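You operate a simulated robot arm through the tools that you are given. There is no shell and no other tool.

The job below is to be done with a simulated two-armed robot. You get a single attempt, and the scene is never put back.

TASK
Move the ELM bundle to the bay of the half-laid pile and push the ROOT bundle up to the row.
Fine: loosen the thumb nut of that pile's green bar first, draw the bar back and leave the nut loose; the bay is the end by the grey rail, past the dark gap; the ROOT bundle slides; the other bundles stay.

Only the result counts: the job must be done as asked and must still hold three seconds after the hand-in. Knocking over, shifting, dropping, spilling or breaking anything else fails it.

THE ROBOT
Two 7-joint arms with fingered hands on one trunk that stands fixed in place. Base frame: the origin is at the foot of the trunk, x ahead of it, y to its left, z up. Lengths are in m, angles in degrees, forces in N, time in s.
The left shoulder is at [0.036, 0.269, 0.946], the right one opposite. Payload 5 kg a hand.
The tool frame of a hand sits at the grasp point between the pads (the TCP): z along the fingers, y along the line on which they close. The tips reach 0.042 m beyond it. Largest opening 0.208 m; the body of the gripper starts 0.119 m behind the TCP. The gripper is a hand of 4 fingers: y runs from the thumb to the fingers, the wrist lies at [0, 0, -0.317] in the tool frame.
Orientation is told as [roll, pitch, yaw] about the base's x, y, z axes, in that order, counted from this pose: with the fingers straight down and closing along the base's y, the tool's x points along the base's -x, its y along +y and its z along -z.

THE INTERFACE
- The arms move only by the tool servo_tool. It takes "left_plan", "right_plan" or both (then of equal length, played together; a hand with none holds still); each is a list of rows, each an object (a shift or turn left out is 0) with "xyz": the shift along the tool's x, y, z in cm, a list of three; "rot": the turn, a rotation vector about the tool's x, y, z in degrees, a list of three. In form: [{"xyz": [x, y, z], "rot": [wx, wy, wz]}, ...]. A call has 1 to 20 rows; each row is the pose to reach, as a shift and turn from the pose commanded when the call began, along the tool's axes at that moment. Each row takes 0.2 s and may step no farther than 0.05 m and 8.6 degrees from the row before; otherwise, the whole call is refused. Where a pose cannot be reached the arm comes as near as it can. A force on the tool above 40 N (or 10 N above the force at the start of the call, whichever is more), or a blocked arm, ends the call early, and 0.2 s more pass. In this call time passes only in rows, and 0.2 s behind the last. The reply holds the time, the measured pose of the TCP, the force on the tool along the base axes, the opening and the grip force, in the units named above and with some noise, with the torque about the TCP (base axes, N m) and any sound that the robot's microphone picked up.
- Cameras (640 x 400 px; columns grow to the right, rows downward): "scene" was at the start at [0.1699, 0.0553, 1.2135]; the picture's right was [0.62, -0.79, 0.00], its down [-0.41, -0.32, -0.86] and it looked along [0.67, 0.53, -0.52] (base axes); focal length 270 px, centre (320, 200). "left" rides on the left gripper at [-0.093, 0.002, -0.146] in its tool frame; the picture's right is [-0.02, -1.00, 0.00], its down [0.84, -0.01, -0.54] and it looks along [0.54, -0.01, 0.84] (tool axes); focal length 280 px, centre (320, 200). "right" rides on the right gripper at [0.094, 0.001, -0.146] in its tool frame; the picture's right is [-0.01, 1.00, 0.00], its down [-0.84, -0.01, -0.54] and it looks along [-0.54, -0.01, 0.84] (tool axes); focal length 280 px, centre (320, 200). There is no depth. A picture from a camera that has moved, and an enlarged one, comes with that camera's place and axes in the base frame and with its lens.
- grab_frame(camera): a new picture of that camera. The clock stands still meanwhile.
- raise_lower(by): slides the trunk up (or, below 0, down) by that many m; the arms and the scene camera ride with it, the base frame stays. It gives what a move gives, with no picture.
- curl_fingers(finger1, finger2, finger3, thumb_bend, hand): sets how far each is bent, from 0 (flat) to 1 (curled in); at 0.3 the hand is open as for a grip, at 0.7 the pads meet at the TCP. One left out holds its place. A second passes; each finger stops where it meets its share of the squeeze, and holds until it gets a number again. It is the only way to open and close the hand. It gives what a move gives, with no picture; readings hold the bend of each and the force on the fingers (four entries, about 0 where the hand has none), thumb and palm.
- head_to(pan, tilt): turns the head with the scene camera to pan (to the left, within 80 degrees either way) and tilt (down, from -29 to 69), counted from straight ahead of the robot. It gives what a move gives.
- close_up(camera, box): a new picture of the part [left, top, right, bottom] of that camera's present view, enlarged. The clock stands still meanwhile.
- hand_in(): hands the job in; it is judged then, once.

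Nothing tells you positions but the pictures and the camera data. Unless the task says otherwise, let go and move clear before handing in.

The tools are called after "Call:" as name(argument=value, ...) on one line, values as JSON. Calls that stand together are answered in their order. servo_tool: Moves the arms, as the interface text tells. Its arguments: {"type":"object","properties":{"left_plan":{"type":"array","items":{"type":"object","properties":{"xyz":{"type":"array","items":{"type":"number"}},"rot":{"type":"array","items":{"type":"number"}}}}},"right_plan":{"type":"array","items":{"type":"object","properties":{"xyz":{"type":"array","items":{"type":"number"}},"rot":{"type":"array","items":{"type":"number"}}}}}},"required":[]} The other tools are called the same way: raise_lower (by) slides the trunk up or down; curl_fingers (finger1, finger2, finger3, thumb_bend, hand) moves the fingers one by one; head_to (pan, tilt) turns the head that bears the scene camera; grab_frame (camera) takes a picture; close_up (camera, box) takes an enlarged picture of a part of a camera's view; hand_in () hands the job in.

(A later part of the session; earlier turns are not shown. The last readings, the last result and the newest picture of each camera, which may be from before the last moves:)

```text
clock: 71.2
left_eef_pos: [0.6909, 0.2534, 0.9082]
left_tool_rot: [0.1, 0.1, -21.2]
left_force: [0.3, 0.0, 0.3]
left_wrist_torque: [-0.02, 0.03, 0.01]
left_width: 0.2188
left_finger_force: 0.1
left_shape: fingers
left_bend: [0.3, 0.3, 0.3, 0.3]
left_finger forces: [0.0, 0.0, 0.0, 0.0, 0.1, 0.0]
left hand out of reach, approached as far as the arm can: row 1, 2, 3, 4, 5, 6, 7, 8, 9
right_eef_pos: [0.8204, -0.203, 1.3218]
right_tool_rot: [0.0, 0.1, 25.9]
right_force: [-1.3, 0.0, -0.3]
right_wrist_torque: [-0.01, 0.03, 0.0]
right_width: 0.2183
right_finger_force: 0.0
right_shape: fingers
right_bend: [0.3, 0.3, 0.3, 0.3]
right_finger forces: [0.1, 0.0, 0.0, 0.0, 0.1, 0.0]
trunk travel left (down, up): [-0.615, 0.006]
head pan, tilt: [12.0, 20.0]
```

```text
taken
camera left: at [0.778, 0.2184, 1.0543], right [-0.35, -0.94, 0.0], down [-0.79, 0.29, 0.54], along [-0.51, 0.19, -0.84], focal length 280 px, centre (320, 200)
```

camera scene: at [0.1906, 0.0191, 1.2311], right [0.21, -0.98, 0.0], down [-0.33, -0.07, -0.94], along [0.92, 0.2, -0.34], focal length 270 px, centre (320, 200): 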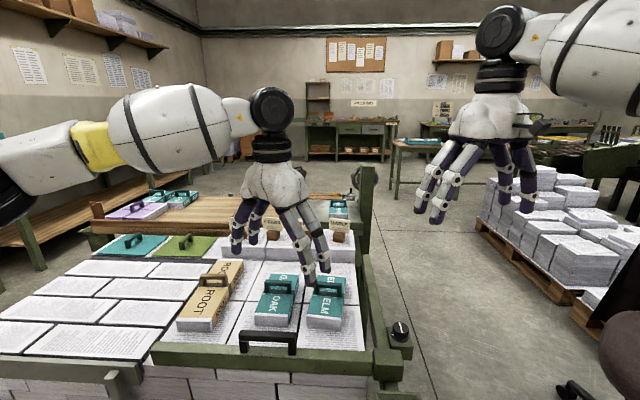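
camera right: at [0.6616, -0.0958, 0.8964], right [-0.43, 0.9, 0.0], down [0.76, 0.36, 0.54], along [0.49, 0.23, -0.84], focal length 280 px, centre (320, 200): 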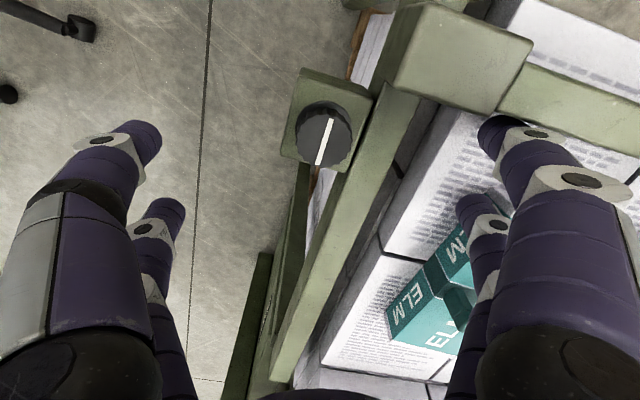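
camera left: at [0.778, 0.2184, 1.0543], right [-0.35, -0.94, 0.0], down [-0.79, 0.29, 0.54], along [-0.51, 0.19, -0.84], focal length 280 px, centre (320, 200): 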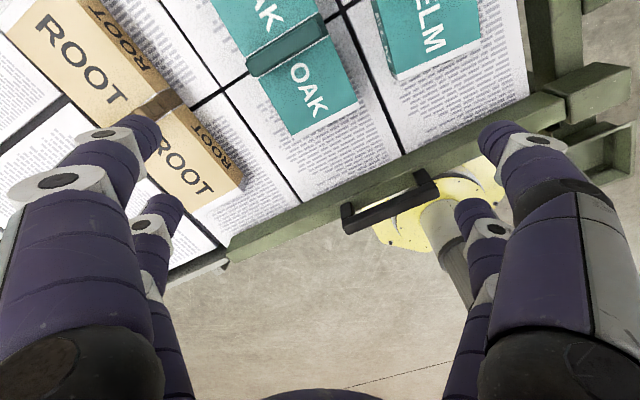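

The left arm cannot reach across to ELM, but the right arm started cross-body and can. I'll restore the trunk height, park the left hand over to its own side, and use the right hand for ELM.

Call:
servo_tool(left_plan=[{"xyz": [1, 3.5, -2]}, {"xyz": [3, 7, -4], "rot": [0, 0, -6]}, {"xyz": [5, 10.5, -6], "rot": [0, 0, -12]}, {"xyz": [7, 14, -8], "rot": [0, 0, -18]}, {"xyz": [9, 17.5, -9], "rot": [0, 0, -24]}, {"xyz": [11, 21, -9], "rot": [0, 0, -30]}, {"xyz": [13, 24.5, -9], "rot": [0, 0, -36]}, {"xyz": [15, 28, -9], "rot": [0, 0, -42]}, {"xyz": [16, 32, -9], "rot": [0, 0, -42]}, {"xyz": [17, 36, -9], "rot": [0, 0, -42]}])

Call:
raise_lower(by=-0.29)

Call:
head_to(pan=12, tilt=42)

Call:
grab_frame(camera="scene")

```text
clock: 73.5
left_eef_pos: [0.6646, 0.6498, 1.0079]
left_tool_rot: [0.4, 0.2, 20.7]
left_force: [-0.1, 0.9, 0.4]
left_wrist_torque: [-0.06, 0.04, 0.03]
left_width: 0.2187
left_finger_force: 0.1
left_shape: fingers
left_bend: [0.3, 0.3, 0.3, 0.3]
left_finger forces: [0.0, 0.1, 0.0, 0.0, 0.0, 0.1]
right_eef_pos: [0.8198, -0.2014, 1.3216]
right_tool_rot: [0.0, 0.1, 26.1]
right_force: [-0.5, 1.7, 0.3]
right_wrist_torque: [-0.14, -0.03, 0.01]
right_width: 0.2186
right_finger_force: 0.1
right_shape: fingers
right_bend: [0.3, 0.3, 0.3, 0.3]
right_finger forces: [0.1, 0.0, 0.0, 0.1, 0.0, 0.0]
trunk travel left (down, up): [-0.615, 0.006]
head pan, tilt: [12.0, 20.0]
```

```text
clock: 76.0
left_eef_pos: [0.6684, 0.6492, 0.7399]
left_tool_rot: [0.3, -0.4, 20.7]
left_force: [-6.6, 2.5, 16.5]
left_wrist_torque: [-1.24, -0.23, -0.41]
left_width: 0.2199
left_finger_force: 8.2
left_shape: fingers
left_bend: [0.3, 0.3, 0.29, 0.3]
left_finger forces: [1.1, 1.5, 6.5, 0.1, 7.2, 0.0]
right_eef_pos: [0.8209, -0.202, 1.0422]
right_tool_rot: [0.2, 0.3, 26.0]
right_force: [1.0, 0.3, -0.2]
right_wrist_torque: [-0.06, 0.07, 0.0]
right_width: 0.2186
right_finger_force: 0.0
right_shape: fingers
right_bend: [0.3, 0.3, 0.3, 0.3]
right_finger forces: [0.0, 0.1, 0.0, 0.0, 0.0, 0.0]
trunk travel left (down, up): [-0.34, 0.281]
head pan, tilt: [12.0, 20.0]
stopped: the force on the tool passed its limit at 46 N (the readings are from after the stop); the commanded pose is now the measured one
```

```text
clock: 76.8
left_eef_pos: [0.6684, 0.65, 0.7396]
left_tool_rot: [0.3, -0.3, 20.7]
left_force: [-4.7, 5.6, 25.1]
left_wrist_torque: [-2.05, -0.69, -0.43]
left_width: 0.2197
left_finger_force: 12.9
left_shape: fingers
left_bend: [0.3, 0.3, 0.29, 0.3]
left_finger forces: [1.1, 1.6, 10.6, 0.0, 12.1, 0.0]
right_eef_pos: [0.8215, -0.203, 1.0445]
right_tool_rot: [0.1, 0.2, 25.9]
right_force: [0.5, -0.7, 0.2]
right_wrist_torque: [-0.01, 0.02, -0.01]
right_width: 0.2187
right_finger_force: 0.2
right_shape: fingers
right_bend: [0.3, 0.3, 0.3, 0.3]
right_finger forces: [0.0, 0.0, 0.0, 0.0, 0.0, 0.0]
trunk travel left (down, up): [-0.34, 0.281]
head pan, tilt: [12.0, 42.0]
```

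```text
taken
camera scene: at [0.1758, 0.0165, 1.2126], right [0.21, -0.98, 0.0], down [-0.65, -0.14, -0.74], along [0.73, 0.16, -0.67], focal length 270 px, centre (320, 200)
```

scene: 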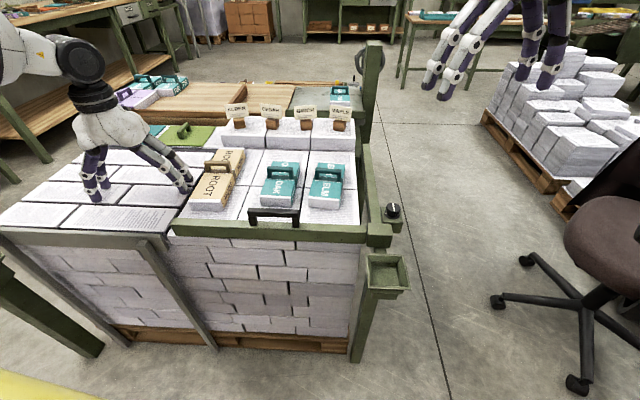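

Lowering the trunk pressed the left hand onto the bay surface before it tripped the limit. I'll lift it straight up at once and check that nothing shifted.

Call:
servo_tool(left_plan=[{"xyz": [0, 0, -2]}, {"xyz": [0, 0, -6]}, {"xyz": [0, 0, -10]}, {"xyz": [0, 0, -14]}, {"xyz": [0, 0, -18]}, {"xyz": [0, 0, -22]}, {"xyz": [0, 0, -26]}])

Call:
close_up(camera="scene", box=[0, 110, 280, 260])

Call:
grab_frame(camera="left")

Call:
close_up(camera="scene", box=[160, 120, 360, 245])

```text
clock: 78.4
left_eef_pos: [0.6661, 0.6446, 0.9969]
left_tool_rot: [0.3, -0.2, 20.7]
left_force: [0.0, -0.8, -0.4]
left_wrist_torque: [0.04, 0.0, -0.03]
left_width: 0.2188
left_finger_force: 0.0
left_shape: fingers
left_bend: [0.3, 0.3, 0.3, 0.3]
left_finger forces: [0.1, 0.0, 0.0, 0.0, 0.0, 0.0]
right_eef_pos: [0.8193, -0.2035, 1.0442]
right_tool_rot: [0.1, 0.1, 25.9]
right_force: [-0.3, -0.9, -0.1]
right_wrist_torque: [0.08, -0.08, -0.05]
right_width: 0.2184
right_finger_force: 0.1
right_shape: fingers
right_bend: [0.3, 0.3, 0.3, 0.3]
right_finger forces: [0.1, 0.0, 0.0, 0.1, 0.0, 0.0]
trunk travel left (down, up): [-0.34, 0.281]
head pan, tilt: [12.0, 42.0]
```

```text
2.29 times, centred on (140, 185) of scene
camera zoom: at [0.1766, 0.0168, 1.2124], right [0.21, -0.98, 0.0], down [-0.65, -0.14, -0.74], along [0.73, 0.15, -0.67], focal length 616 px, centre (731, 234)
```

zoom: 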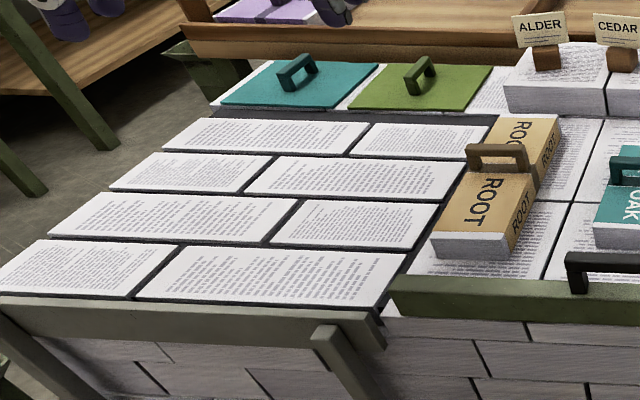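

```text
taken
camera left: at [0.7518, 0.6763, 1.1428], right [0.37, -0.93, 0.0], down [-0.78, -0.31, 0.54], along [-0.5, -0.19, -0.84], focal length 280 px, centre (320, 200)
```

left: 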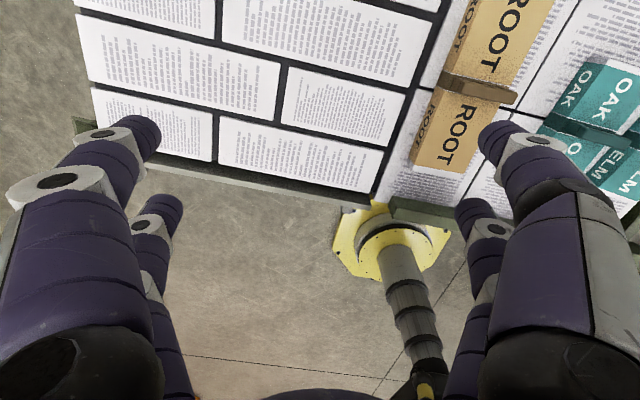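

```text
3.20 times, centred on (260, 182) of scene
camera zoom: at [0.1766, 0.0168, 1.2124], right [0.21, -0.98, 0.0], down [-0.65, -0.14, -0.74], along [0.73, 0.15, -0.67], focal length 863 px, centre (512, 256)
```

zoom: 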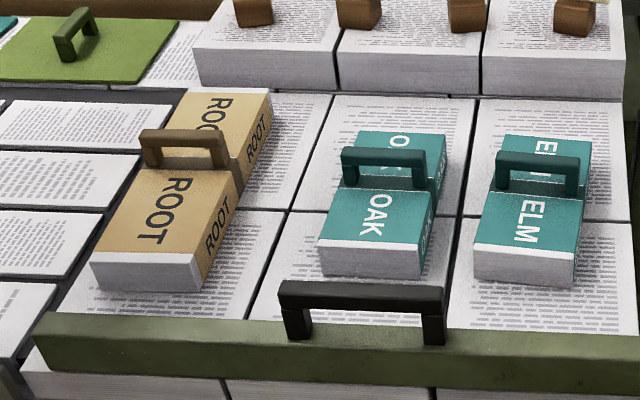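

Nothing shifted in the bay. Now I'll bring the right hand above ELM.

Call:
servo_tool(right_plan=[{"xyz": [-1.14, 3.09, 0.5], "rot": [0, 0, 2.3]}, {"xyz": [-2.29, 6.17, 1], "rot": [0, 0, 4.6]}, {"xyz": [-3.43, 9.26, 2], "rot": [0, 0, 6.9]}, {"xyz": [-4.57, 12.34, 4], "rot": [0, 0, 9.2]}, {"xyz": [-5.72, 15.43, 6], "rot": [0, 0, 11.5]}, {"xyz": [-6.86, 18.52, 8], "rot": [0, 0, 13.7]}, {"xyz": [-8, 21.6, 10], "rot": [0, 0, 16]}, {"xyz": [-9.14, 24.69, 12], "rot": [0, 0, 18.3]}, {"xyz": [-10.29, 27.77, 13.2], "rot": [0, 0, 20.6]}, {"xyz": [-11.43, 30.86, 14.4], "rot": [0, 0, 22.9]}])

Call:
grab_frame(camera="right")

Call:
grab_frame(camera="scene")

```text
clock: 80.6
left_eef_pos: [0.6651, 0.6451, 0.9947]
left_tool_rot: [0.1, -0.1, 20.7]
left_force: [-1.0, 1.7, -0.6]
left_wrist_torque: [-0.17, -0.04, -0.02]
left_width: 0.219
left_finger_force: 0.0
left_shape: fingers
left_bend: [0.3, 0.3, 0.3, 0.3]
left_finger forces: [0.0, 0.0, 0.0, 0.0, 0.0, 0.0]
right_eef_pos: [0.7885, 0.1251, 0.897]
right_tool_rot: [0.1, 0.3, 3.1]
right_force: [1.6, -0.5, 1.1]
right_wrist_torque: [0.07, 0.08, 0.01]
right_width: 0.2184
right_finger_force: 0.0
right_shape: fingers
right_bend: [0.3, 0.3, 0.3, 0.3]
right_finger forces: [0.0, 0.0, 0.1, 0.0, 0.1, 0.0]
trunk travel left (down, up): [-0.34, 0.281]
head pan, tilt: [12.0, 42.0]
```

```text
taken
camera right: at [0.6969, 0.1207, 1.0432], right [-0.04, 1.0, 0.0], down [0.84, 0.03, 0.53], along [0.53, 0.02, -0.85], focal length 280 px, centre (320, 200)
```

right: 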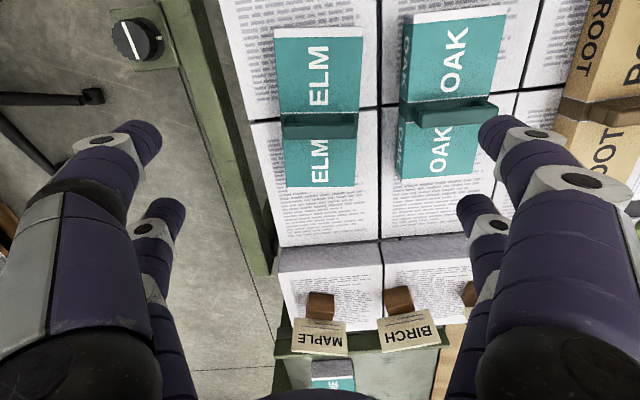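

```text
taken
camera scene: at [0.177, 0.0175, 1.2121], right [0.21, -0.98, 0.0], down [-0.65, -0.14, -0.74], along [0.73, 0.15, -0.67], focal length 270 px, centre (320, 200)
```

scene: 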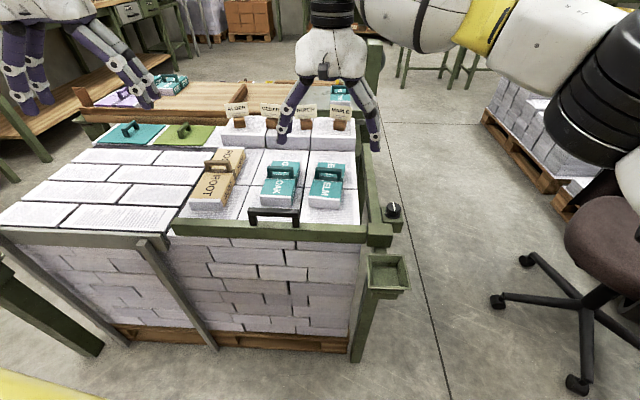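

The right hand is squarely over ELM. Since it can't reach the bay itself, I may need to set ELM down midway turned 90° for the left hand; I'll first test the right wrist's turning range here.

Call:
servo_tool(right_plan=[{"xyz": [0, 0, -3], "rot": [0, 0, -8]}, {"xyz": [0, 0, -4], "rot": [0, 0, -16]}, {"xyz": [0, 0, -4], "rot": [0, 0, -24]}, {"xyz": [0, 0, -4], "rot": [0, 0, -32]}, {"xyz": [0, 0, -4], "rot": [0, 0, -40]}, {"xyz": [0, 0, -4], "rot": [0, 0, -48]}, {"xyz": [0, 0, -4], "rot": [0, 0, -56]}, {"xyz": [0, 0, -4], "rot": [0, 0, -64]}, {"xyz": [0, 0, -4], "rot": [0, 0, -72]}, {"xyz": [0, 0, -4], "rot": [0, 0, -80]}, {"xyz": [0, 0, -4], "rot": [0, 0, -88]}, {"xyz": [0, 0, -4], "rot": [0, 0, -95]}])

```text
clock: 83.2
left_eef_pos: [0.6669, 0.6451, 0.9958]
left_tool_rot: [0.2, -0.3, 20.7]
left_force: [-0.8, -0.2, 0.1]
left_wrist_torque: [0.0, 0.02, 0.0]
left_width: 0.2188
left_finger_force: 0.0
left_shape: fingers
left_bend: [0.3, 0.3, 0.3, 0.3]
left_finger forces: [0.0, 0.0, 0.0, 0.0, 0.1, 0.0]
right_eef_pos: [0.789, 0.1256, 0.9399]
right_tool_rot: [0.3, 0.0, 98.3]
right_force: [-0.3, 0.1, -0.1]
right_wrist_torque: [0.02, 0.02, -0.01]
right_width: 0.2183
right_finger_force: 0.0
right_shape: fingers
right_bend: [0.3, 0.3, 0.3, 0.3]
right_finger forces: [0.0, 0.1, 0.0, 0.0, 0.1, 0.0]
trunk travel left (down, up): [-0.34, 0.281]
head pan, tilt: [12.0, 42.0]
```

The right wrist can turn to +98°, so the relay works: right hand turns ELM 90° onto the free front strip, left hand picks it by its handle. First I'll push ROOT to the row with the left fork on ROOT's handle; the right hand swings back out of the way.

Call:
servo_tool(right_plan=[{"rot": [0, 0, 8]}, {"rot": [0, 0, 16]}, {"rot": [0, 0, 24]}, {"rot": [0, 0, 32]}, {"rot": [0, 0, 40]}, {"rot": [0, 0, 48]}, {"rot": [0, 0, 56]}, {"rot": [0, 0, 64]}, {"xyz": [-3, 0, 0], "rot": [0, 0, 72]}, {"xyz": [-7, 0, 0], "rot": [0, 0, 80]}, {"xyz": [-11, 0, 0], "rot": [0, 0, 88]}, {"xyz": [-15, 0, -1], "rot": [0, 0, 95]}])

Call:
close_up(camera="scene", box=[180, 120, 276, 216])

```text
clock: 85.7
left_eef_pos: [0.6649, 0.6448, 0.9968]
left_tool_rot: [0.3, -0.3, 20.6]
left_force: [-0.8, 1.3, 0.4]
left_wrist_torque: [-0.12, -0.04, 0.01]
left_width: 0.2183
left_finger_force: 0.1
left_shape: fingers
left_bend: [0.3, 0.3, 0.3, 0.3]
left_finger forces: [0.0, 0.0, 0.0, 0.0, 0.0, 0.0]
right_eef_pos: [0.8108, 0.1441, 0.954]
right_tool_rot: [2.9, 0.4, 4.9]
right_force: [1.2, 1.4, -1.5]
right_wrist_torque: [-0.26, 0.07, -0.01]
right_width: 0.2189
right_finger_force: 0.0
right_shape: fingers
right_bend: [0.3, 0.3, 0.3, 0.3]
right_finger forces: [0.0, 0.0, 0.1, 0.1, 0.0, 0.0]
right hand out of reach, approached as far as the arm can: row 11, 12
trunk travel left (down, up): [-0.34, 0.281]
head pan, tilt: [12.0, 42.0]
stopped in row 12 (right hand): the force on the tool passed its limit at 69 N (the readings are from after the stop); the commanded pose is now the measured one
```

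```text
4.17 times, centred on (228, 168) of scene
camera zoom: at [0.1773, 0.0185, 1.2121], right [0.21, -0.98, 0.0], down [-0.65, -0.14, -0.74], along [0.73, 0.16, -0.67], focal length 1124 px, centre (703, 333)
```

zoom: 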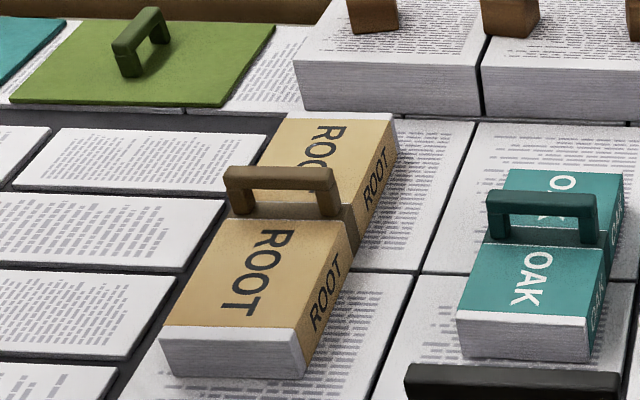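

I used the wrong sign on that shift and the right arm tripped its force limit; I need to check at once whether anything was touched.

Call:
grab_frame(camera="scene")

Call:
grab_frame(camera="right")

Call:
close_up(camera="scene", box=[200, 60, 400, 200])

```text
taken
camera scene: at [0.1773, 0.0185, 1.2121], right [0.21, -0.98, 0.0], down [-0.65, -0.14, -0.74], along [0.73, 0.16, -0.67], focal length 270 px, centre (320, 200)
```

scene: 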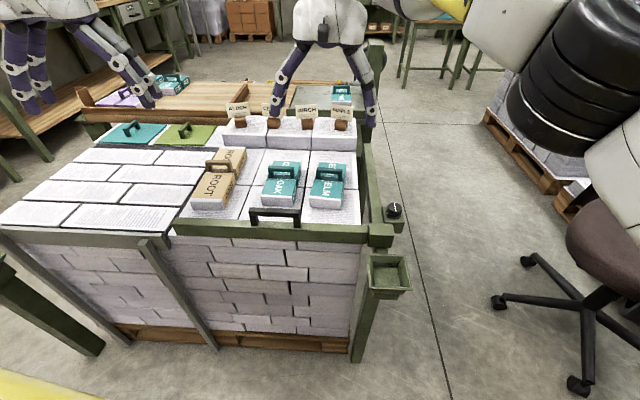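

```text
taken
camera right: at [0.7209, 0.1301, 1.0992], right [-0.07, 1.0, 0.05], down [0.85, 0.03, 0.53], along [0.53, 0.08, -0.85], focal length 280 px, centre (320, 200)
```

right: 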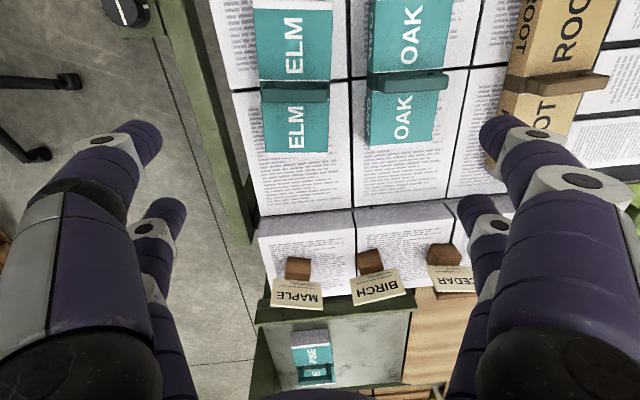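

```text
2.86 times, centred on (300, 130) of scene
camera zoom: at [0.1773, 0.0185, 1.2121], right [0.21, -0.98, 0.0], down [-0.65, -0.14, -0.74], along [0.73, 0.16, -0.67], focal length 771 px, centre (377, 400)
```

zoom: 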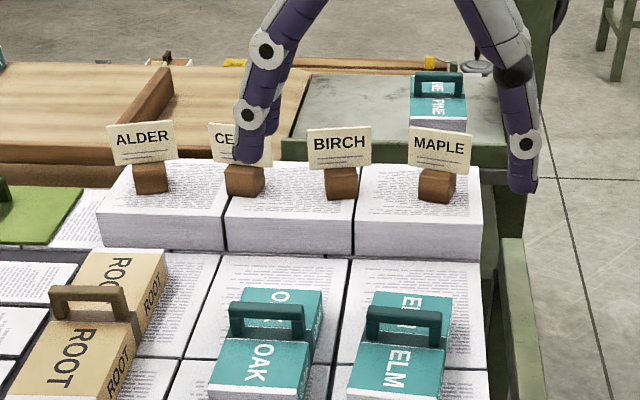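

Everything still stands in place; it seems the arm only jerked at its own limit. I'll level the right hand and move it to the right.

Call:
servo_tool(right_plan=[{"xyz": [0, -2, -1], "rot": [1, 0, 0]}, {"xyz": [0, -5, -2], "rot": [2, 0, 0]}, {"xyz": [0, -9, -3], "rot": [2.9, 0, 0]}, {"xyz": [0, -13, -4], "rot": [2.9, 0, 0]}, {"xyz": [0, -17, -5], "rot": [2.9, 0, 0]}, {"xyz": [0, -21, -5], "rot": [2.9, 0, 0]}, {"xyz": [0, -25, -5], "rot": [2.9, 0, 0]}])

Call:
grab_frame(camera="scene")

Call:
close_up(camera="scene", box=[200, 70, 400, 220])

```text
clock: 87.3
left_eef_pos: [0.6682, 0.6397, 0.9992]
left_tool_rot: [0.4, -0.5, 20.3]
left_force: [0.5, -1.0, 0.5]
left_wrist_torque: [0.14, 0.03, 0.02]
left_width: 0.2183
left_finger_force: 0.0
left_shape: fingers
left_bend: [0.3, 0.3, 0.3, 0.3]
left_finger forces: [0.1, 0.0, 0.0, 0.0, 0.0, 0.0]
right_eef_pos: [0.8331, -0.1079, 0.9897]
right_tool_rot: [0.2, 0.3, 5.0]
right_force: [-0.7, 0.2, -0.3]
right_wrist_torque: [0.0, -0.04, 0.0]
right_width: 0.2185
right_finger_force: 0.1
right_shape: fingers
right_bend: [0.3, 0.3, 0.3, 0.3]
right_finger forces: [0.0, 0.0, 0.0, 0.0, 0.0, 0.0]
trunk travel left (down, up): [-0.34, 0.281]
head pan, tilt: [12.0, 42.0]
```

```text
taken
camera scene: at [0.1771, 0.0165, 1.2122], right [0.21, -0.98, 0.0], down [-0.65, -0.14, -0.74], along [0.73, 0.15, -0.67], focal length 270 px, centre (320, 200)
```

scene: 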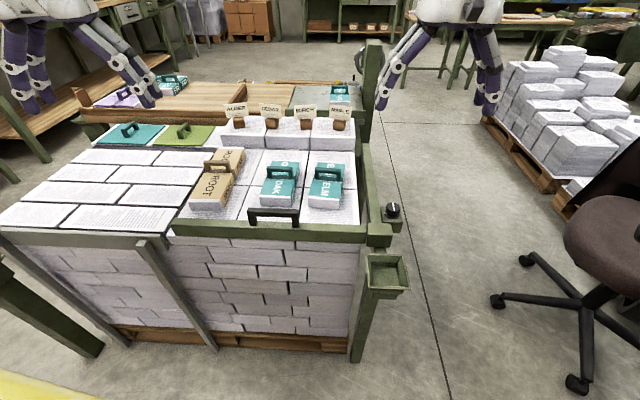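

```text
2.67 times, centred on (300, 145) of scene
camera zoom: at [0.1771, 0.0165, 1.2122], right [0.21, -0.98, 0.0], down [-0.65, -0.14, -0.74], along [0.73, 0.15, -0.67], focal length 719 px, centre (373, 347)
```

zoom: 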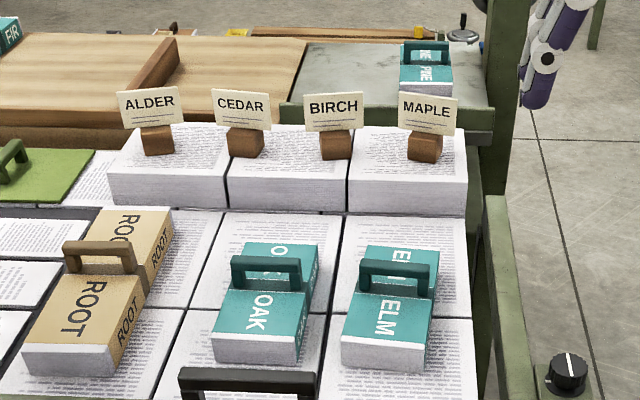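

All objects are undisturbed. Now the left hand: close the digits into the fork and go over ROOT's handle, which I place at about (0.744, 0.440) with its top near z 0.78.

Call:
curl_fingers(hand="left", finger1=0.68, finger2=0.68, finger3=0.68, thumb_bend=0.68)

Call:
servo_tool(left_plan=[{"xyz": [0, -3.5, 1], "rot": [0.1, 0.1, 2]}, {"xyz": [-0.1, -7, 2.5], "rot": [0.2, 0.2, 4]}, {"xyz": [-0.1, -10.7, 4.5], "rot": [0.3, 0.3, 6]}, {"xyz": [-0.1, -14.3, 6.5], "rot": [0.4, 0.4, 8]}, {"xyz": [-0.2, -18, 8.5], "rot": [0.4, 0.5, 10]}, {"xyz": [-0.2, -21.4, 9.9], "rot": [0.4, 0.5, 11.5]}])

Call:
close_up(camera="left", box=[160, 20, 480, 260])

Call:
close_up(camera="scene", box=[160, 60, 320, 220])

```text
clock: 88.3
left_eef_pos: [0.6673, 0.6405, 0.997]
left_tool_rot: [0.4, -0.3, 20.4]
left_force: [-0.2, -0.2, -0.2]
left_wrist_torque: [0.0, 0.03, 0.04]
left_width: 0.0208
left_finger_force: 0.0
left_shape: fingers
left_bend: [0.68, 0.68, 0.68, 0.68]
left_finger forces: [0.0, 0.0, 0.0, 0.1, 0.0, 0.1]
right_eef_pos: [0.8327, -0.1076, 0.9909]
right_tool_rot: [-0.1, 0.3, 5.0]
right_force: [0.0, 0.0, 0.3]
right_wrist_torque: [0.05, 0.01, -0.01]
right_width: 0.2189
right_finger_force: 0.0
right_shape: fingers
right_bend: [0.3, 0.3, 0.3, 0.3]
right_finger forces: [0.0, 0.0, 0.1, 0.1, 0.1, 0.1]
trunk travel left (down, up): [-0.34, 0.281]
head pan, tilt: [12.0, 42.0]
```

```text
clock: 89.7
left_eef_pos: [0.7472, 0.4429, 0.8952]
left_tool_rot: [0.0, 0.2, 9.0]
left_force: [-0.6, 0.2, 0.0]
left_wrist_torque: [0.0, -0.01, 0.02]
left_width: 0.0205
left_finger_force: 0.0
left_shape: fingers
left_bend: [0.68, 0.68, 0.68, 0.68]
left_finger forces: [0.1, 0.0, 0.0, 0.0, 0.0, 0.1]
right_eef_pos: [0.833, -0.1064, 0.9884]
right_tool_rot: [0.0, 0.5, 5.0]
right_force: [0.2, 0.0, -1.4]
right_wrist_torque: [0.0, 0.06, -0.02]
right_width: 0.2186
right_finger_force: 0.1
right_shape: fingers
right_bend: [0.3, 0.3, 0.3, 0.3]
right_finger forces: [0.0, 0.0, 0.1, 0.1, 0.0, 0.1]
trunk travel left (down, up): [-0.34, 0.281]
head pan, tilt: [12.0, 42.0]
```

```text
1.67 times, centred on (320, 140) of left
camera zoom: at [0.8382, 0.4555, 1.0417], right [0.17, -0.99, 0.0], down [-0.83, -0.14, 0.54], along [-0.53, -0.09, -0.84], focal length 467 px, centre (320, 300)
```

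zoom: 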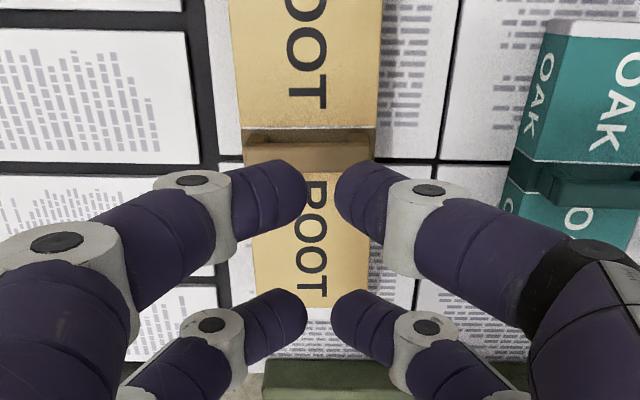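

```text
2.50 times, centred on (240, 140) of scene
camera zoom: at [0.1775, 0.0173, 1.2119], right [0.21, -0.98, 0.0], down [-0.66, -0.14, -0.74], along [0.73, 0.15, -0.67], focal length 674 px, centre (520, 350)
```

zoom: 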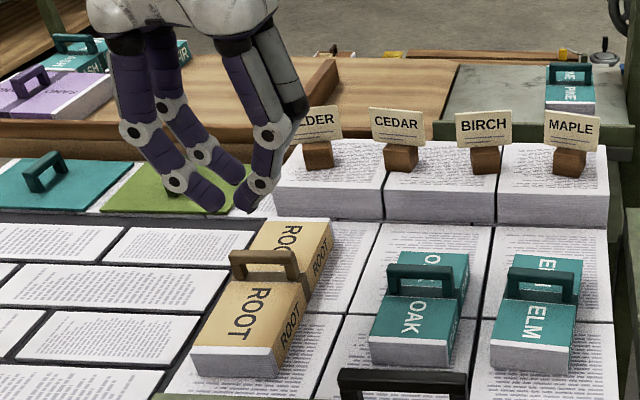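

The ROOT handle lies about 1.4 cm farther than the fork centre (ROOT is ~36 mm high, handle top z≈0.77). I'll adjust, descend partway and check.

Call:
servo_tool(left_plan=[{"xyz": [-1.0, 0.3, 2]}, {"xyz": [-1.4, 0.5, 5]}, {"xyz": [-1.4, 0.5, 6.5]}])

Call:
close_up(camera="left", box=[160, 20, 480, 260])

Call:
close_up(camera="scene", box=[170, 100, 290, 200])

```text
clock: 90.5
left_eef_pos: [0.7575, 0.4491, 0.8295]
left_tool_rot: [0.0, 0.2, 8.9]
left_force: [0.3, 0.5, -0.6]
left_wrist_torque: [-0.01, -0.01, -0.02]
left_width: 0.0205
left_finger_force: 0.1
left_shape: fingers
left_bend: [0.68, 0.68, 0.68, 0.68]
left_finger forces: [0.0, 0.1, 0.0, 0.1, 0.0, 0.1]
right_eef_pos: [0.8318, -0.1058, 0.9895]
right_tool_rot: [0.0, 0.3, 5.0]
right_force: [0.1, -0.9, 0.4]
right_wrist_torque: [-0.04, 0.02, -0.01]
right_width: 0.2184
right_finger_force: 0.2
right_shape: fingers
right_bend: [0.3, 0.3, 0.3, 0.3]
right_finger forces: [0.1, 0.1, 0.0, 0.1, 0.0, 0.1]
trunk travel left (down, up): [-0.34, 0.281]
head pan, tilt: [12.0, 42.0]
```

```text
1.67 times, centred on (320, 140) of left
camera zoom: at [0.8496, 0.4629, 0.9758], right [0.17, -0.99, 0.0], down [-0.83, -0.14, 0.54], along [-0.53, -0.09, -0.84], focal length 467 px, centre (320, 300)
```

zoom: 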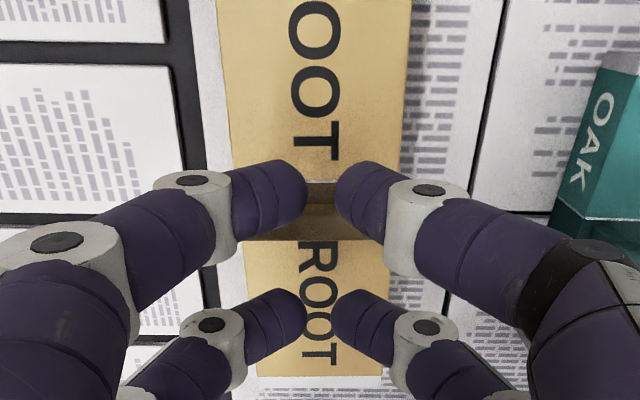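

```text
4.00 times, centred on (230, 150) of scene
camera zoom: at [0.1771, 0.0172, 1.2121], right [0.21, -0.98, 0.0], down [-0.65, -0.14, -0.74], along [0.73, 0.15, -0.67], focal length 1079 px, centre (680, 400)
```

zoom: 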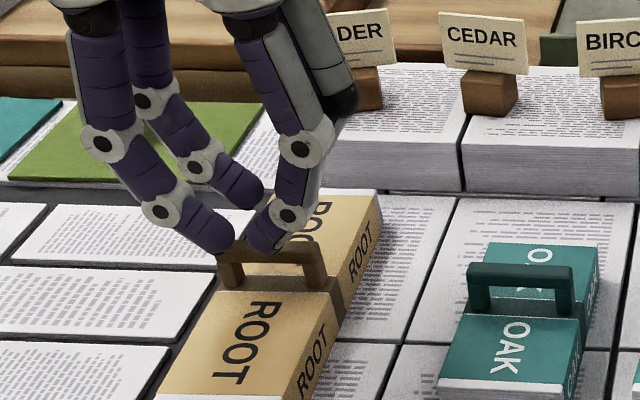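

Aligned with the ROOT crossbar. Lowering the fork over it.

Call:
servo_tool(left_plan=[{"xyz": [-0.1, 0, 1.5]}, {"xyz": [-0.1, 0, 3]}, {"xyz": [-0.1, 0, 4.4]}])

Call:
close_up(camera="left", box=[160, 20, 480, 260])

Call:
close_up(camera="scene", box=[170, 100, 290, 200])

```text
clock: 91.3
left_eef_pos: [0.7578, 0.4485, 0.7875]
left_tool_rot: [0.0, 0.2, 9.0]
left_force: [-0.2, -0.4, 0.1]
left_wrist_torque: [0.0, 0.02, 0.04]
left_width: 0.0204
left_finger_force: 0.1
left_shape: fingers
left_bend: [0.68, 0.68, 0.68, 0.68]
left_finger forces: [0.0, 0.1, 0.0, 0.0, 0.1, 0.0]
right_eef_pos: [0.8325, -0.1072, 0.9901]
right_tool_rot: [0.0, 0.4, 5.0]
right_force: [0.2, -0.2, -1.0]
right_wrist_torque: [-0.04, -0.01, -0.01]
right_width: 0.2187
right_finger_force: 0.0
right_shape: fingers
right_bend: [0.3, 0.3, 0.3, 0.3]
right_finger forces: [0.1, 0.1, 0.0, 0.0, 0.0, 0.1]
trunk travel left (down, up): [-0.34, 0.281]
head pan, tilt: [12.0, 42.0]
```

```text
1.67 times, centred on (320, 140) of left
camera zoom: at [0.8497, 0.4634, 0.9323], right [0.17, -0.99, 0.0], down [-0.83, -0.14, 0.54], along [-0.53, -0.09, -0.84], focal length 467 px, centre (320, 300)
```

zoom: 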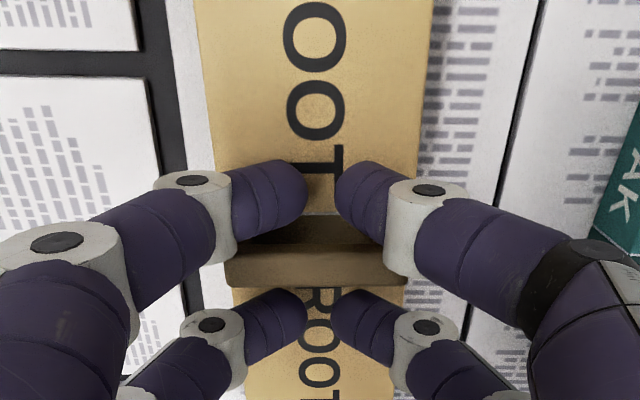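

```text
4.00 times, centred on (230, 150) of scene
camera zoom: at [0.1771, 0.0171, 1.2121], right [0.21, -0.98, 0.0], down [-0.65, -0.14, -0.74], along [0.73, 0.15, -0.67], focal length 1079 px, centre (680, 400)
```

zoom: 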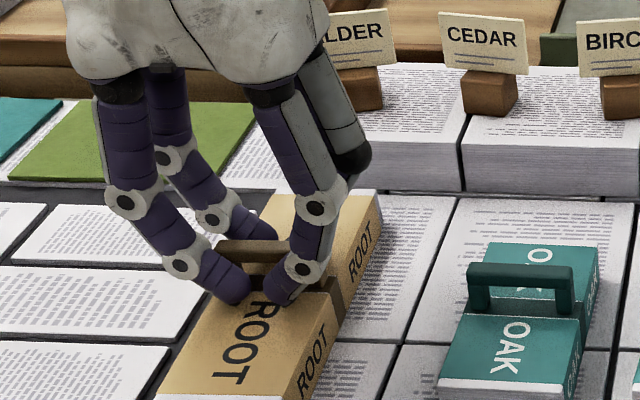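

The fork straddles the crossbar cleanly. ROOT's far end is about 7 cm short of the row's face (p≈1.016); I'll slide it forward 5.5 cm first, watching force.

Call:
servo_tool(left_plan=[{"xyz": [-1, 0, 0]}, {"xyz": [-2, 0, 0]}, {"xyz": [-3, 0, 0]}, {"xyz": [-4, 0, 0]}, {"xyz": [-5, 0, 0]}, {"xyz": [-5.5, 0, 0]}])

Call:
close_up(camera="scene", box=[180, 90, 300, 190])

Call:
close_up(camera="left", box=[160, 0, 480, 240])

```text
clock: 92.7
left_eef_pos: [0.8119, 0.4578, 0.7886]
left_tool_rot: [0.0, 0.2, 8.9]
left_force: [-0.6, -0.3, -0.1]
left_wrist_torque: [-0.02, 0.04, 0.0]
left_width: 0.0203
left_finger_force: 1.0
left_shape: fingers
left_bend: [0.68, 0.68, 0.68, 0.68]
left_finger forces: [0.0, 0.6, 0.6, 0.1, 0.1, 0.1]
right_eef_pos: [0.8328, -0.1056, 0.9899]
right_tool_rot: [0.1, 0.2, 5.0]
right_force: [-0.3, -0.1, -0.1]
right_wrist_torque: [0.01, -0.01, 0.03]
right_width: 0.2187
right_finger_force: 0.0
right_shape: fingers
right_bend: [0.3, 0.3, 0.3, 0.3]
right_finger forces: [0.1, 0.1, 0.0, 0.0, 0.0, 0.1]
trunk travel left (down, up): [-0.34, 0.281]
head pan, tilt: [12.0, 42.0]
```

```text
4.00 times, centred on (240, 140) of scene
camera zoom: at [0.177, 0.0171, 1.2121], right [0.21, -0.98, 0.0], down [-0.65, -0.14, -0.74], along [0.73, 0.15, -0.67], focal length 1079 px, centre (640, 440)
```

zoom: 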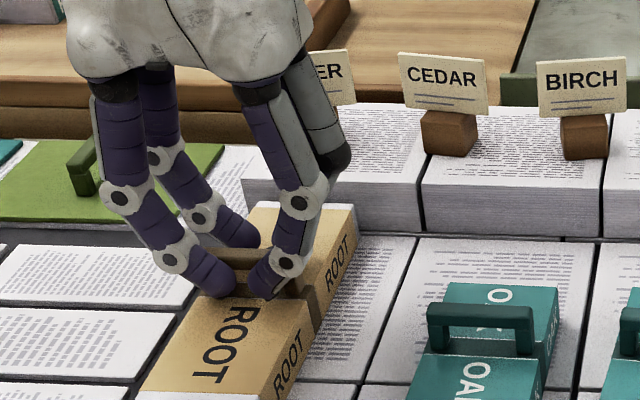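

```text
1.67 times, centred on (320, 120) of left
camera zoom: at [0.9043, 0.4717, 0.9344], right [0.17, -0.99, 0.0], down [-0.83, -0.14, 0.54], along [-0.53, -0.09, -0.84], focal length 467 px, centre (320, 333)
```

zoom: 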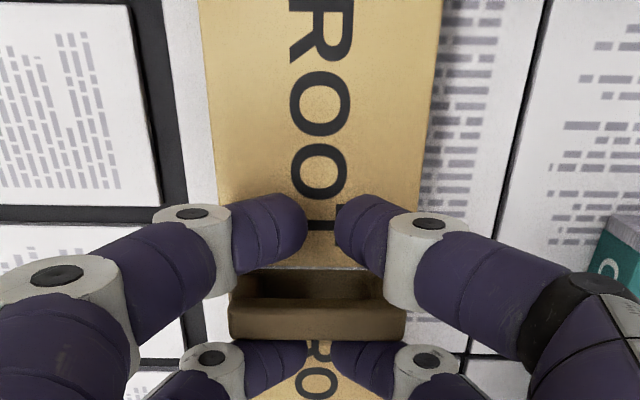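

ROOT slides easily (≈1 N). About 1.5–2 cm remain, so I'll creep forward and check force and picture.

Call:
servo_tool(left_plan=[{"xyz": [-0.5, 0, 0]}, {"xyz": [-1.0, 0, 0]}])

Call:
close_up(camera="scene", box=[210, 110, 290, 170])

```text
clock: 93.3
left_eef_pos: [0.8225, 0.4606, 0.7875]
left_tool_rot: [-0.1, 0.2, 8.9]
left_force: [-3.0, -1.3, -0.3]
left_wrist_torque: [0.04, 0.03, -0.03]
left_width: 0.0205
left_finger_force: 1.1
left_shape: fingers
left_bend: [0.68, 0.68, 0.68, 0.68]
left_finger forces: [0.1, 1.4, 1.4, 0.1, 0.0, 0.1]
right_eef_pos: [0.8324, -0.1063, 0.9892]
right_tool_rot: [0.0, 0.4, 5.0]
right_force: [-0.1, -0.3, 0.8]
right_wrist_torque: [-0.03, 0.02, 0.02]
right_width: 0.2187
right_finger_force: 0.0
right_shape: fingers
right_bend: [0.3, 0.3, 0.3, 0.3]
right_finger forces: [0.0, 0.0, 0.1, 0.0, 0.1, 0.1]
trunk travel left (down, up): [-0.34, 0.281]
head pan, tilt: [12.0, 42.0]
```

```text
6.67 times, centred on (250, 140) of scene
camera zoom: at [0.1769, 0.0171, 1.2121], right [0.21, -0.98, 0.0], down [-0.65, -0.14, -0.74], along [0.73, 0.15, -0.67], focal length 1798 px, centre (787, 600)
```

zoom: 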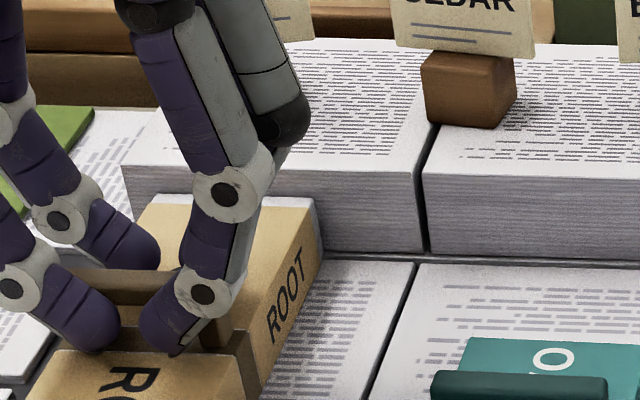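

Very close now. I'll creep in 2–3 mm steps until the force shows contact with the row.

Call:
servo_tool(left_plan=[{"xyz": [-0.2, 0, 0]}, {"xyz": [-0.4, 0, 0]}])

Call:
close_up(camera="scene", box=[215, 125, 265, 165])

```text
clock: 93.9
left_eef_pos: [0.8232, 0.4596, 0.7877]
left_tool_rot: [0.0, 0.3, 8.9]
left_force: [-21.1, -4.7, 4.4]
left_wrist_torque: [-0.13, 0.6, -0.02]
left_width: 0.0206
left_finger_force: 10.9
left_shape: fingers
left_bend: [0.68, 0.68, 0.68, 0.68]
left_finger forces: [0.0, 10.7, 11.4, 0.0, 0.1, 0.0]
right_eef_pos: [0.8319, -0.1066, 0.9914]
right_tool_rot: [0.1, 0.2, 5.0]
right_force: [0.8, -1.4, -0.8]
right_wrist_torque: [-0.02, 0.0, 0.04]
right_width: 0.2184
right_finger_force: 0.0
right_shape: fingers
right_bend: [0.3, 0.3, 0.3, 0.3]
right_finger forces: [0.0, 0.1, 0.0, 0.1, 0.0, 0.0]
trunk travel left (down, up): [-0.34, 0.281]
head pan, tilt: [12.0, 42.0]
```

```text
10.00 times, centred on (240, 145) of scene
camera zoom: at [0.1759, 0.0169, 1.2124], right [0.21, -0.98, 0.0], down [-0.65, -0.14, -0.74], along [0.73, 0.15, -0.67], focal length 2697 px, centre (1120, 750)
```

zoom: 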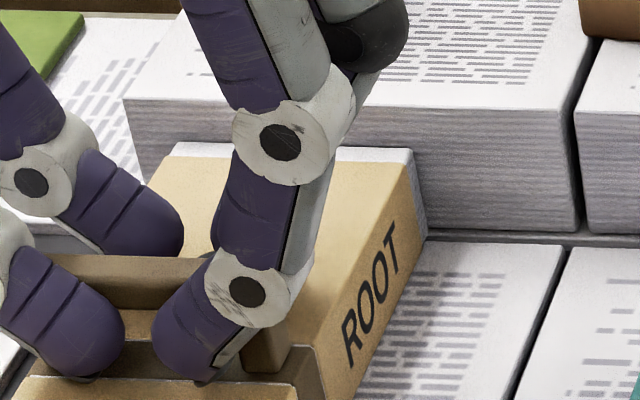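

ROOT is flush against the row (21 N contact, no further motion). I'll back off to centre the fork, lift clear, and move the left hand aside.

Call:
servo_tool(left_plan=[{"xyz": [0.5, 0, 0]}, {"xyz": [1.0, 0, 0]}, {"xyz": [1.0, 0, -2]}, {"xyz": [1.0, 0, -5]}, {"xyz": [1.0, 0, -9]}, {"xyz": [1.5, 0, -13]}, {"xyz": [3, 0, -17]}, {"xyz": [4, 4, -19]}, {"xyz": [5, 8, -20]}, {"xyz": [6, 12, -20]}, {"xyz": [7, 16, -20]}, {"xyz": [8, 20, -20]}])

Call:
grab_frame(camera="scene")

Call:
close_up(camera="scene", box=[180, 100, 340, 220])

```text
clock: 96.5
left_eef_pos: [0.7126, 0.6423, 0.9885]
left_tool_rot: [-0.1, 0.2, 9.0]
left_force: [-0.6, 0.2, -1.1]
left_wrist_torque: [-0.05, -0.01, -0.03]
left_width: 0.0201
left_finger_force: 0.1
left_shape: fingers
left_bend: [0.68, 0.68, 0.68, 0.68]
left_finger forces: [0.1, 0.0, 0.0, 0.0, 0.0, 0.0]
right_eef_pos: [0.8317, -0.105, 0.9902]
right_tool_rot: [0.0, 0.3, 5.0]
right_force: [-0.5, 0.9, 0.7]
right_wrist_torque: [-0.15, -0.05, 0.0]
right_width: 0.2186
right_finger_force: 0.0
right_shape: fingers
right_bend: [0.3, 0.3, 0.3, 0.3]
right_finger forces: [0.0, 0.0, 0.1, 0.1, 0.0, 0.0]
trunk travel left (down, up): [-0.34, 0.281]
head pan, tilt: [12.0, 42.0]
```

```text
taken
camera scene: at [0.1769, 0.0175, 1.2122], right [0.21, -0.98, 0.0], down [-0.65, -0.14, -0.74], along [0.73, 0.15, -0.67], focal length 270 px, centre (320, 200)
```

scene: 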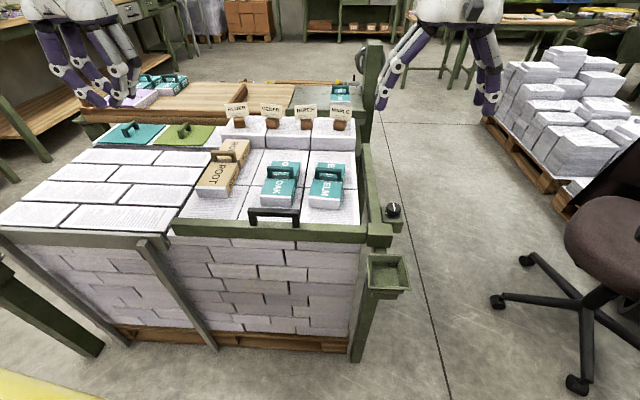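

```text
3.33 times, centred on (260, 160) of scene
camera zoom: at [0.1769, 0.0175, 1.2122], right [0.21, -0.98, 0.0], down [-0.65, -0.14, -0.74], along [0.73, 0.15, -0.67], focal length 899 px, centre (520, 333)
```

zoom: 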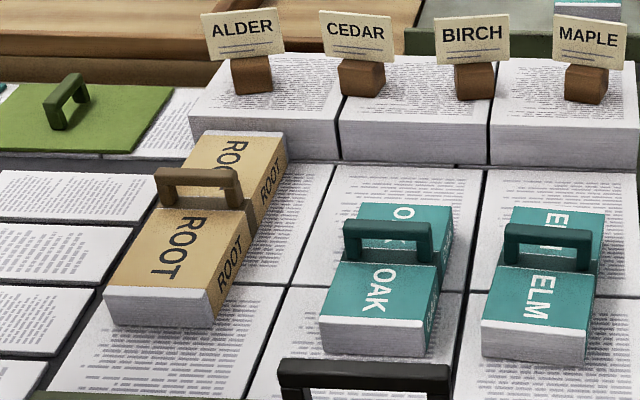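

ROOT now sits against the row, in line. Next I'll test, with an empty right hand, whether it can reach the relay spot (about 0.63, 0.376) turned to yaw ≈ 99°.

Call:
servo_tool(right_plan=[{"xyz": [1.14, 3.55, 0.2], "rot": [0, 0, -6.7]}, {"xyz": [2.27, 7.1, 0.4], "rot": [0, 0, -13.4]}, {"xyz": [3.41, 10.65, 0.6], "rot": [0, 0, -20.1]}, {"xyz": [4.54, 14.2, 0.8], "rot": [0, 0, -26.8]}, {"xyz": [5.68, 17.74, 1], "rot": [0, 0, -33.5]}, {"xyz": [6.81, 21.29, 1.2], "rot": [0, 0, -40.2]}, {"xyz": [7.95, 24.84, 1.4], "rot": [0, 0, -46.9]}, {"xyz": [9.09, 28.39, 1.6], "rot": [0, 0, -53.6]}, {"xyz": [10.22, 31.94, 1.8], "rot": [0, 0, -60.3]}, {"xyz": [11.36, 35.49, 2], "rot": [0, 0, -67]}, {"xyz": [12.49, 39.03, 2.2], "rot": [0, 0, -73.7]}, {"xyz": [13.63, 42.58, 2.4], "rot": [0, 0, -80.4]}, {"xyz": [14.76, 46.13, 2.6], "rot": [0, 0, -87.1]}, {"xyz": [15.9, 49.68, 2.8], "rot": [0, 0, -93.8]}])

Call:
grab_frame(camera="scene")

```text
clock: 99.3
left_eef_pos: [0.7144, 0.6397, 0.9895]
left_tool_rot: [0.2, 0.3, 8.7]
left_force: [0.9, -1.5, -1.4]
left_wrist_torque: [0.18, 0.22, 0.03]
left_width: 0.02
left_finger_force: 0.0
left_shape: fingers
left_bend: [0.68, 0.68, 0.68, 0.68]
left_finger forces: [0.0, 0.0, 0.0, 0.1, 0.1, 0.0]
right_eef_pos: [0.6947, 0.2131, 0.9818]
right_tool_rot: [2.6, -1.9, 86.4]
right_force: [1.8, 0.0, -0.2]
right_wrist_torque: [0.0, 0.29, 0.03]
right_width: 0.2189
right_finger_force: 0.1
right_shape: fingers
right_bend: [0.3, 0.3, 0.3, 0.3]
right_finger forces: [0.1, 0.1, 0.0, 0.1, 0.0, 0.0]
right hand out of reach, approached as far as the arm can: row 12, 13, 14
trunk travel left (down, up): [-0.34, 0.281]
head pan, tilt: [12.0, 42.0]
stopped in row 14 (right hand): the force on the tool passed its limit at 50 N (the readings are from after the stop); the commanded pose is now the measured one
```

```text
taken
camera scene: at [0.1786, 0.017, 1.2122], right [0.21, -0.98, 0.0], down [-0.65, -0.14, -0.74], along [0.73, 0.16, -0.67], focal length 270 px, centre (320, 200)
```

scene: 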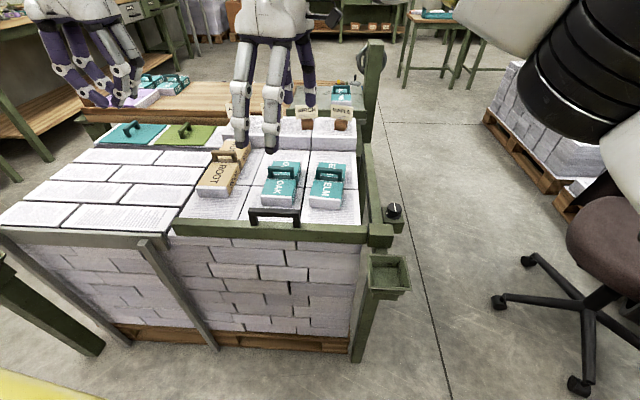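

The right arm runs out at that height. Raising the trunk puts its shoulder level with the wrist and should extend the reach; I'll raise 0.17 m, bring the right hand back down, and test again.

Call:
raise_lower(by=0.17)

Call:
servo_tool(right_plan=[{"xyz": [0, 0, 4], "rot": [0.6, 0.5, -2]}, {"xyz": [0, 0, 8], "rot": [1.2, 1, -4]}, {"xyz": [0, 0, 12], "rot": [1.8, 1.5, -6]}, {"xyz": [0, 0, 16], "rot": [2.6, 1.9, -8]}, {"xyz": [0, 0, 20], "rot": [2.6, 1.9, -10]}, {"xyz": [0, 0, 24], "rot": [2.6, 1.9, -12.4]}, {"xyz": [-3, 1.5, 27], "rot": [2.6, 1.9, -12.4]}, {"xyz": [-6, 3, 27], "rot": [2.6, 1.9, -12.4]}, {"xyz": [-9, 4.5, 27], "rot": [2.6, 1.9, -12.4]}])

```text
clock: 101.2
left_eef_pos: [0.7155, 0.637, 1.1587]
left_tool_rot: [0.2, 0.3, 8.6]
left_force: [1.3, -0.7, -0.4]
left_wrist_torque: [0.0, 0.02, 0.03]
left_width: 0.0204
left_finger_force: 0.0
left_shape: fingers
left_bend: [0.68, 0.68, 0.68, 0.68]
left_finger forces: [0.0, 0.0, 0.1, 0.0, 0.0, 0.0]
right_eef_pos: [0.701, 0.2036, 1.1588]
right_tool_rot: [2.4, -2.3, 85.3]
right_force: [1.5, 0.5, -0.3]
right_wrist_torque: [-0.02, 0.04, 0.0]
right_width: 0.2185
right_finger_force: 0.1
right_shape: fingers
right_bend: [0.3, 0.3, 0.3, 0.3]
right_finger forces: [0.0, 0.1, 0.0, 0.0, 0.0, 0.0]
trunk travel left (down, up): [-0.51, 0.111]
head pan, tilt: [12.0, 42.0]
```

```text
clock: 103.4
left_eef_pos: [0.7148, 0.6366, 1.1595]
left_tool_rot: [0.2, 0.1, 8.7]
left_force: [-0.5, -0.5, 0.5]
left_wrist_torque: [0.09, 0.0, -0.02]
left_width: 0.0203
left_finger_force: 0.0
left_shape: fingers
left_bend: [0.68, 0.68, 0.68, 0.68]
left_finger forces: [0.0, 0.0, 0.1, 0.0, 0.0, 0.1]
right_eef_pos: [0.6947, 0.2608, 0.8918]
right_tool_rot: [-0.2, -0.8, 94.0]
right_force: [-0.3, 0.0, -0.1]
right_wrist_torque: [0.02, -0.02, 0.04]
right_width: 0.2186
right_finger_force: 0.0
right_shape: fingers
right_bend: [0.3, 0.3, 0.3, 0.3]
right_finger forces: [0.0, 0.1, 0.0, 0.0, 0.0, 0.0]
trunk travel left (down, up): [-0.51, 0.111]
head pan, tilt: [12.0, 42.0]
stopped in row 9 (right hand): the arm was blocked; the commanded pose is now the measured one
```

Call:
grab_frame(camera="scene")

Call:
grab_frame(camera="right")

Call:
grab_frame(camera="left")

```text
taken
camera scene: at [0.1545, 0.0169, 1.3861], right [0.21, -0.98, 0.0], down [-0.65, -0.14, -0.74], along [0.73, 0.16, -0.67], focal length 270 px, centre (320, 200)
```

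scene: 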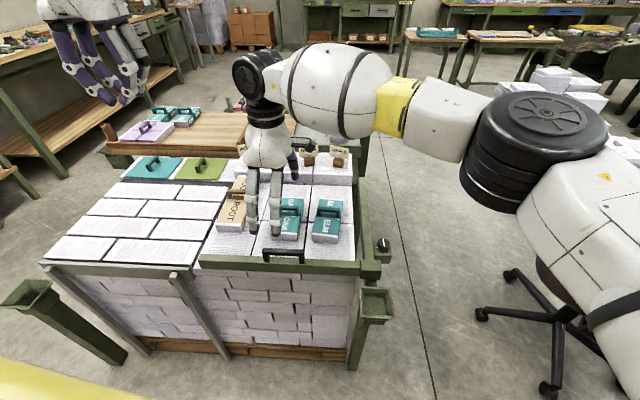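

```text
taken
camera right: at [0.702, 0.1647, 1.0365], right [-1.0, -0.05, 0.0], down [-0.05, 0.83, 0.55], along [-0.03, 0.55, -0.84], focal length 280 px, centre (320, 200)
```

right: 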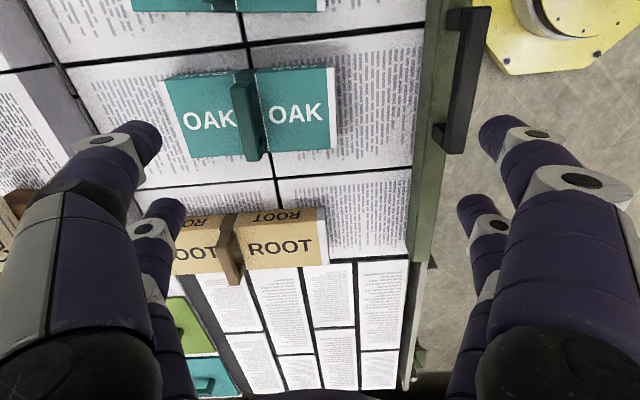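

```text
taken
camera left: at [0.8067, 0.65, 1.3053], right [0.16, -0.99, 0.0], down [-0.83, -0.14, 0.54], along [-0.53, -0.09, -0.84], focal length 280 px, centre (320, 200)
```

left: 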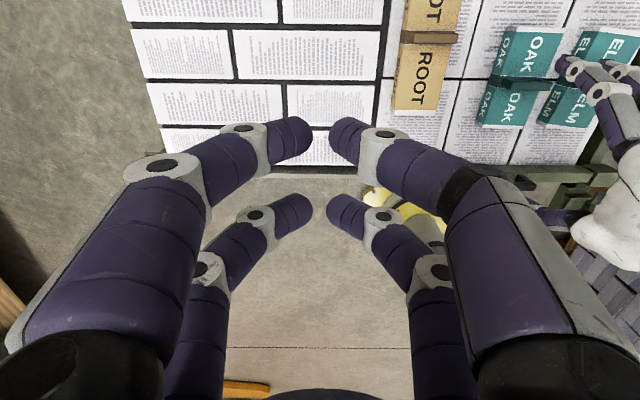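

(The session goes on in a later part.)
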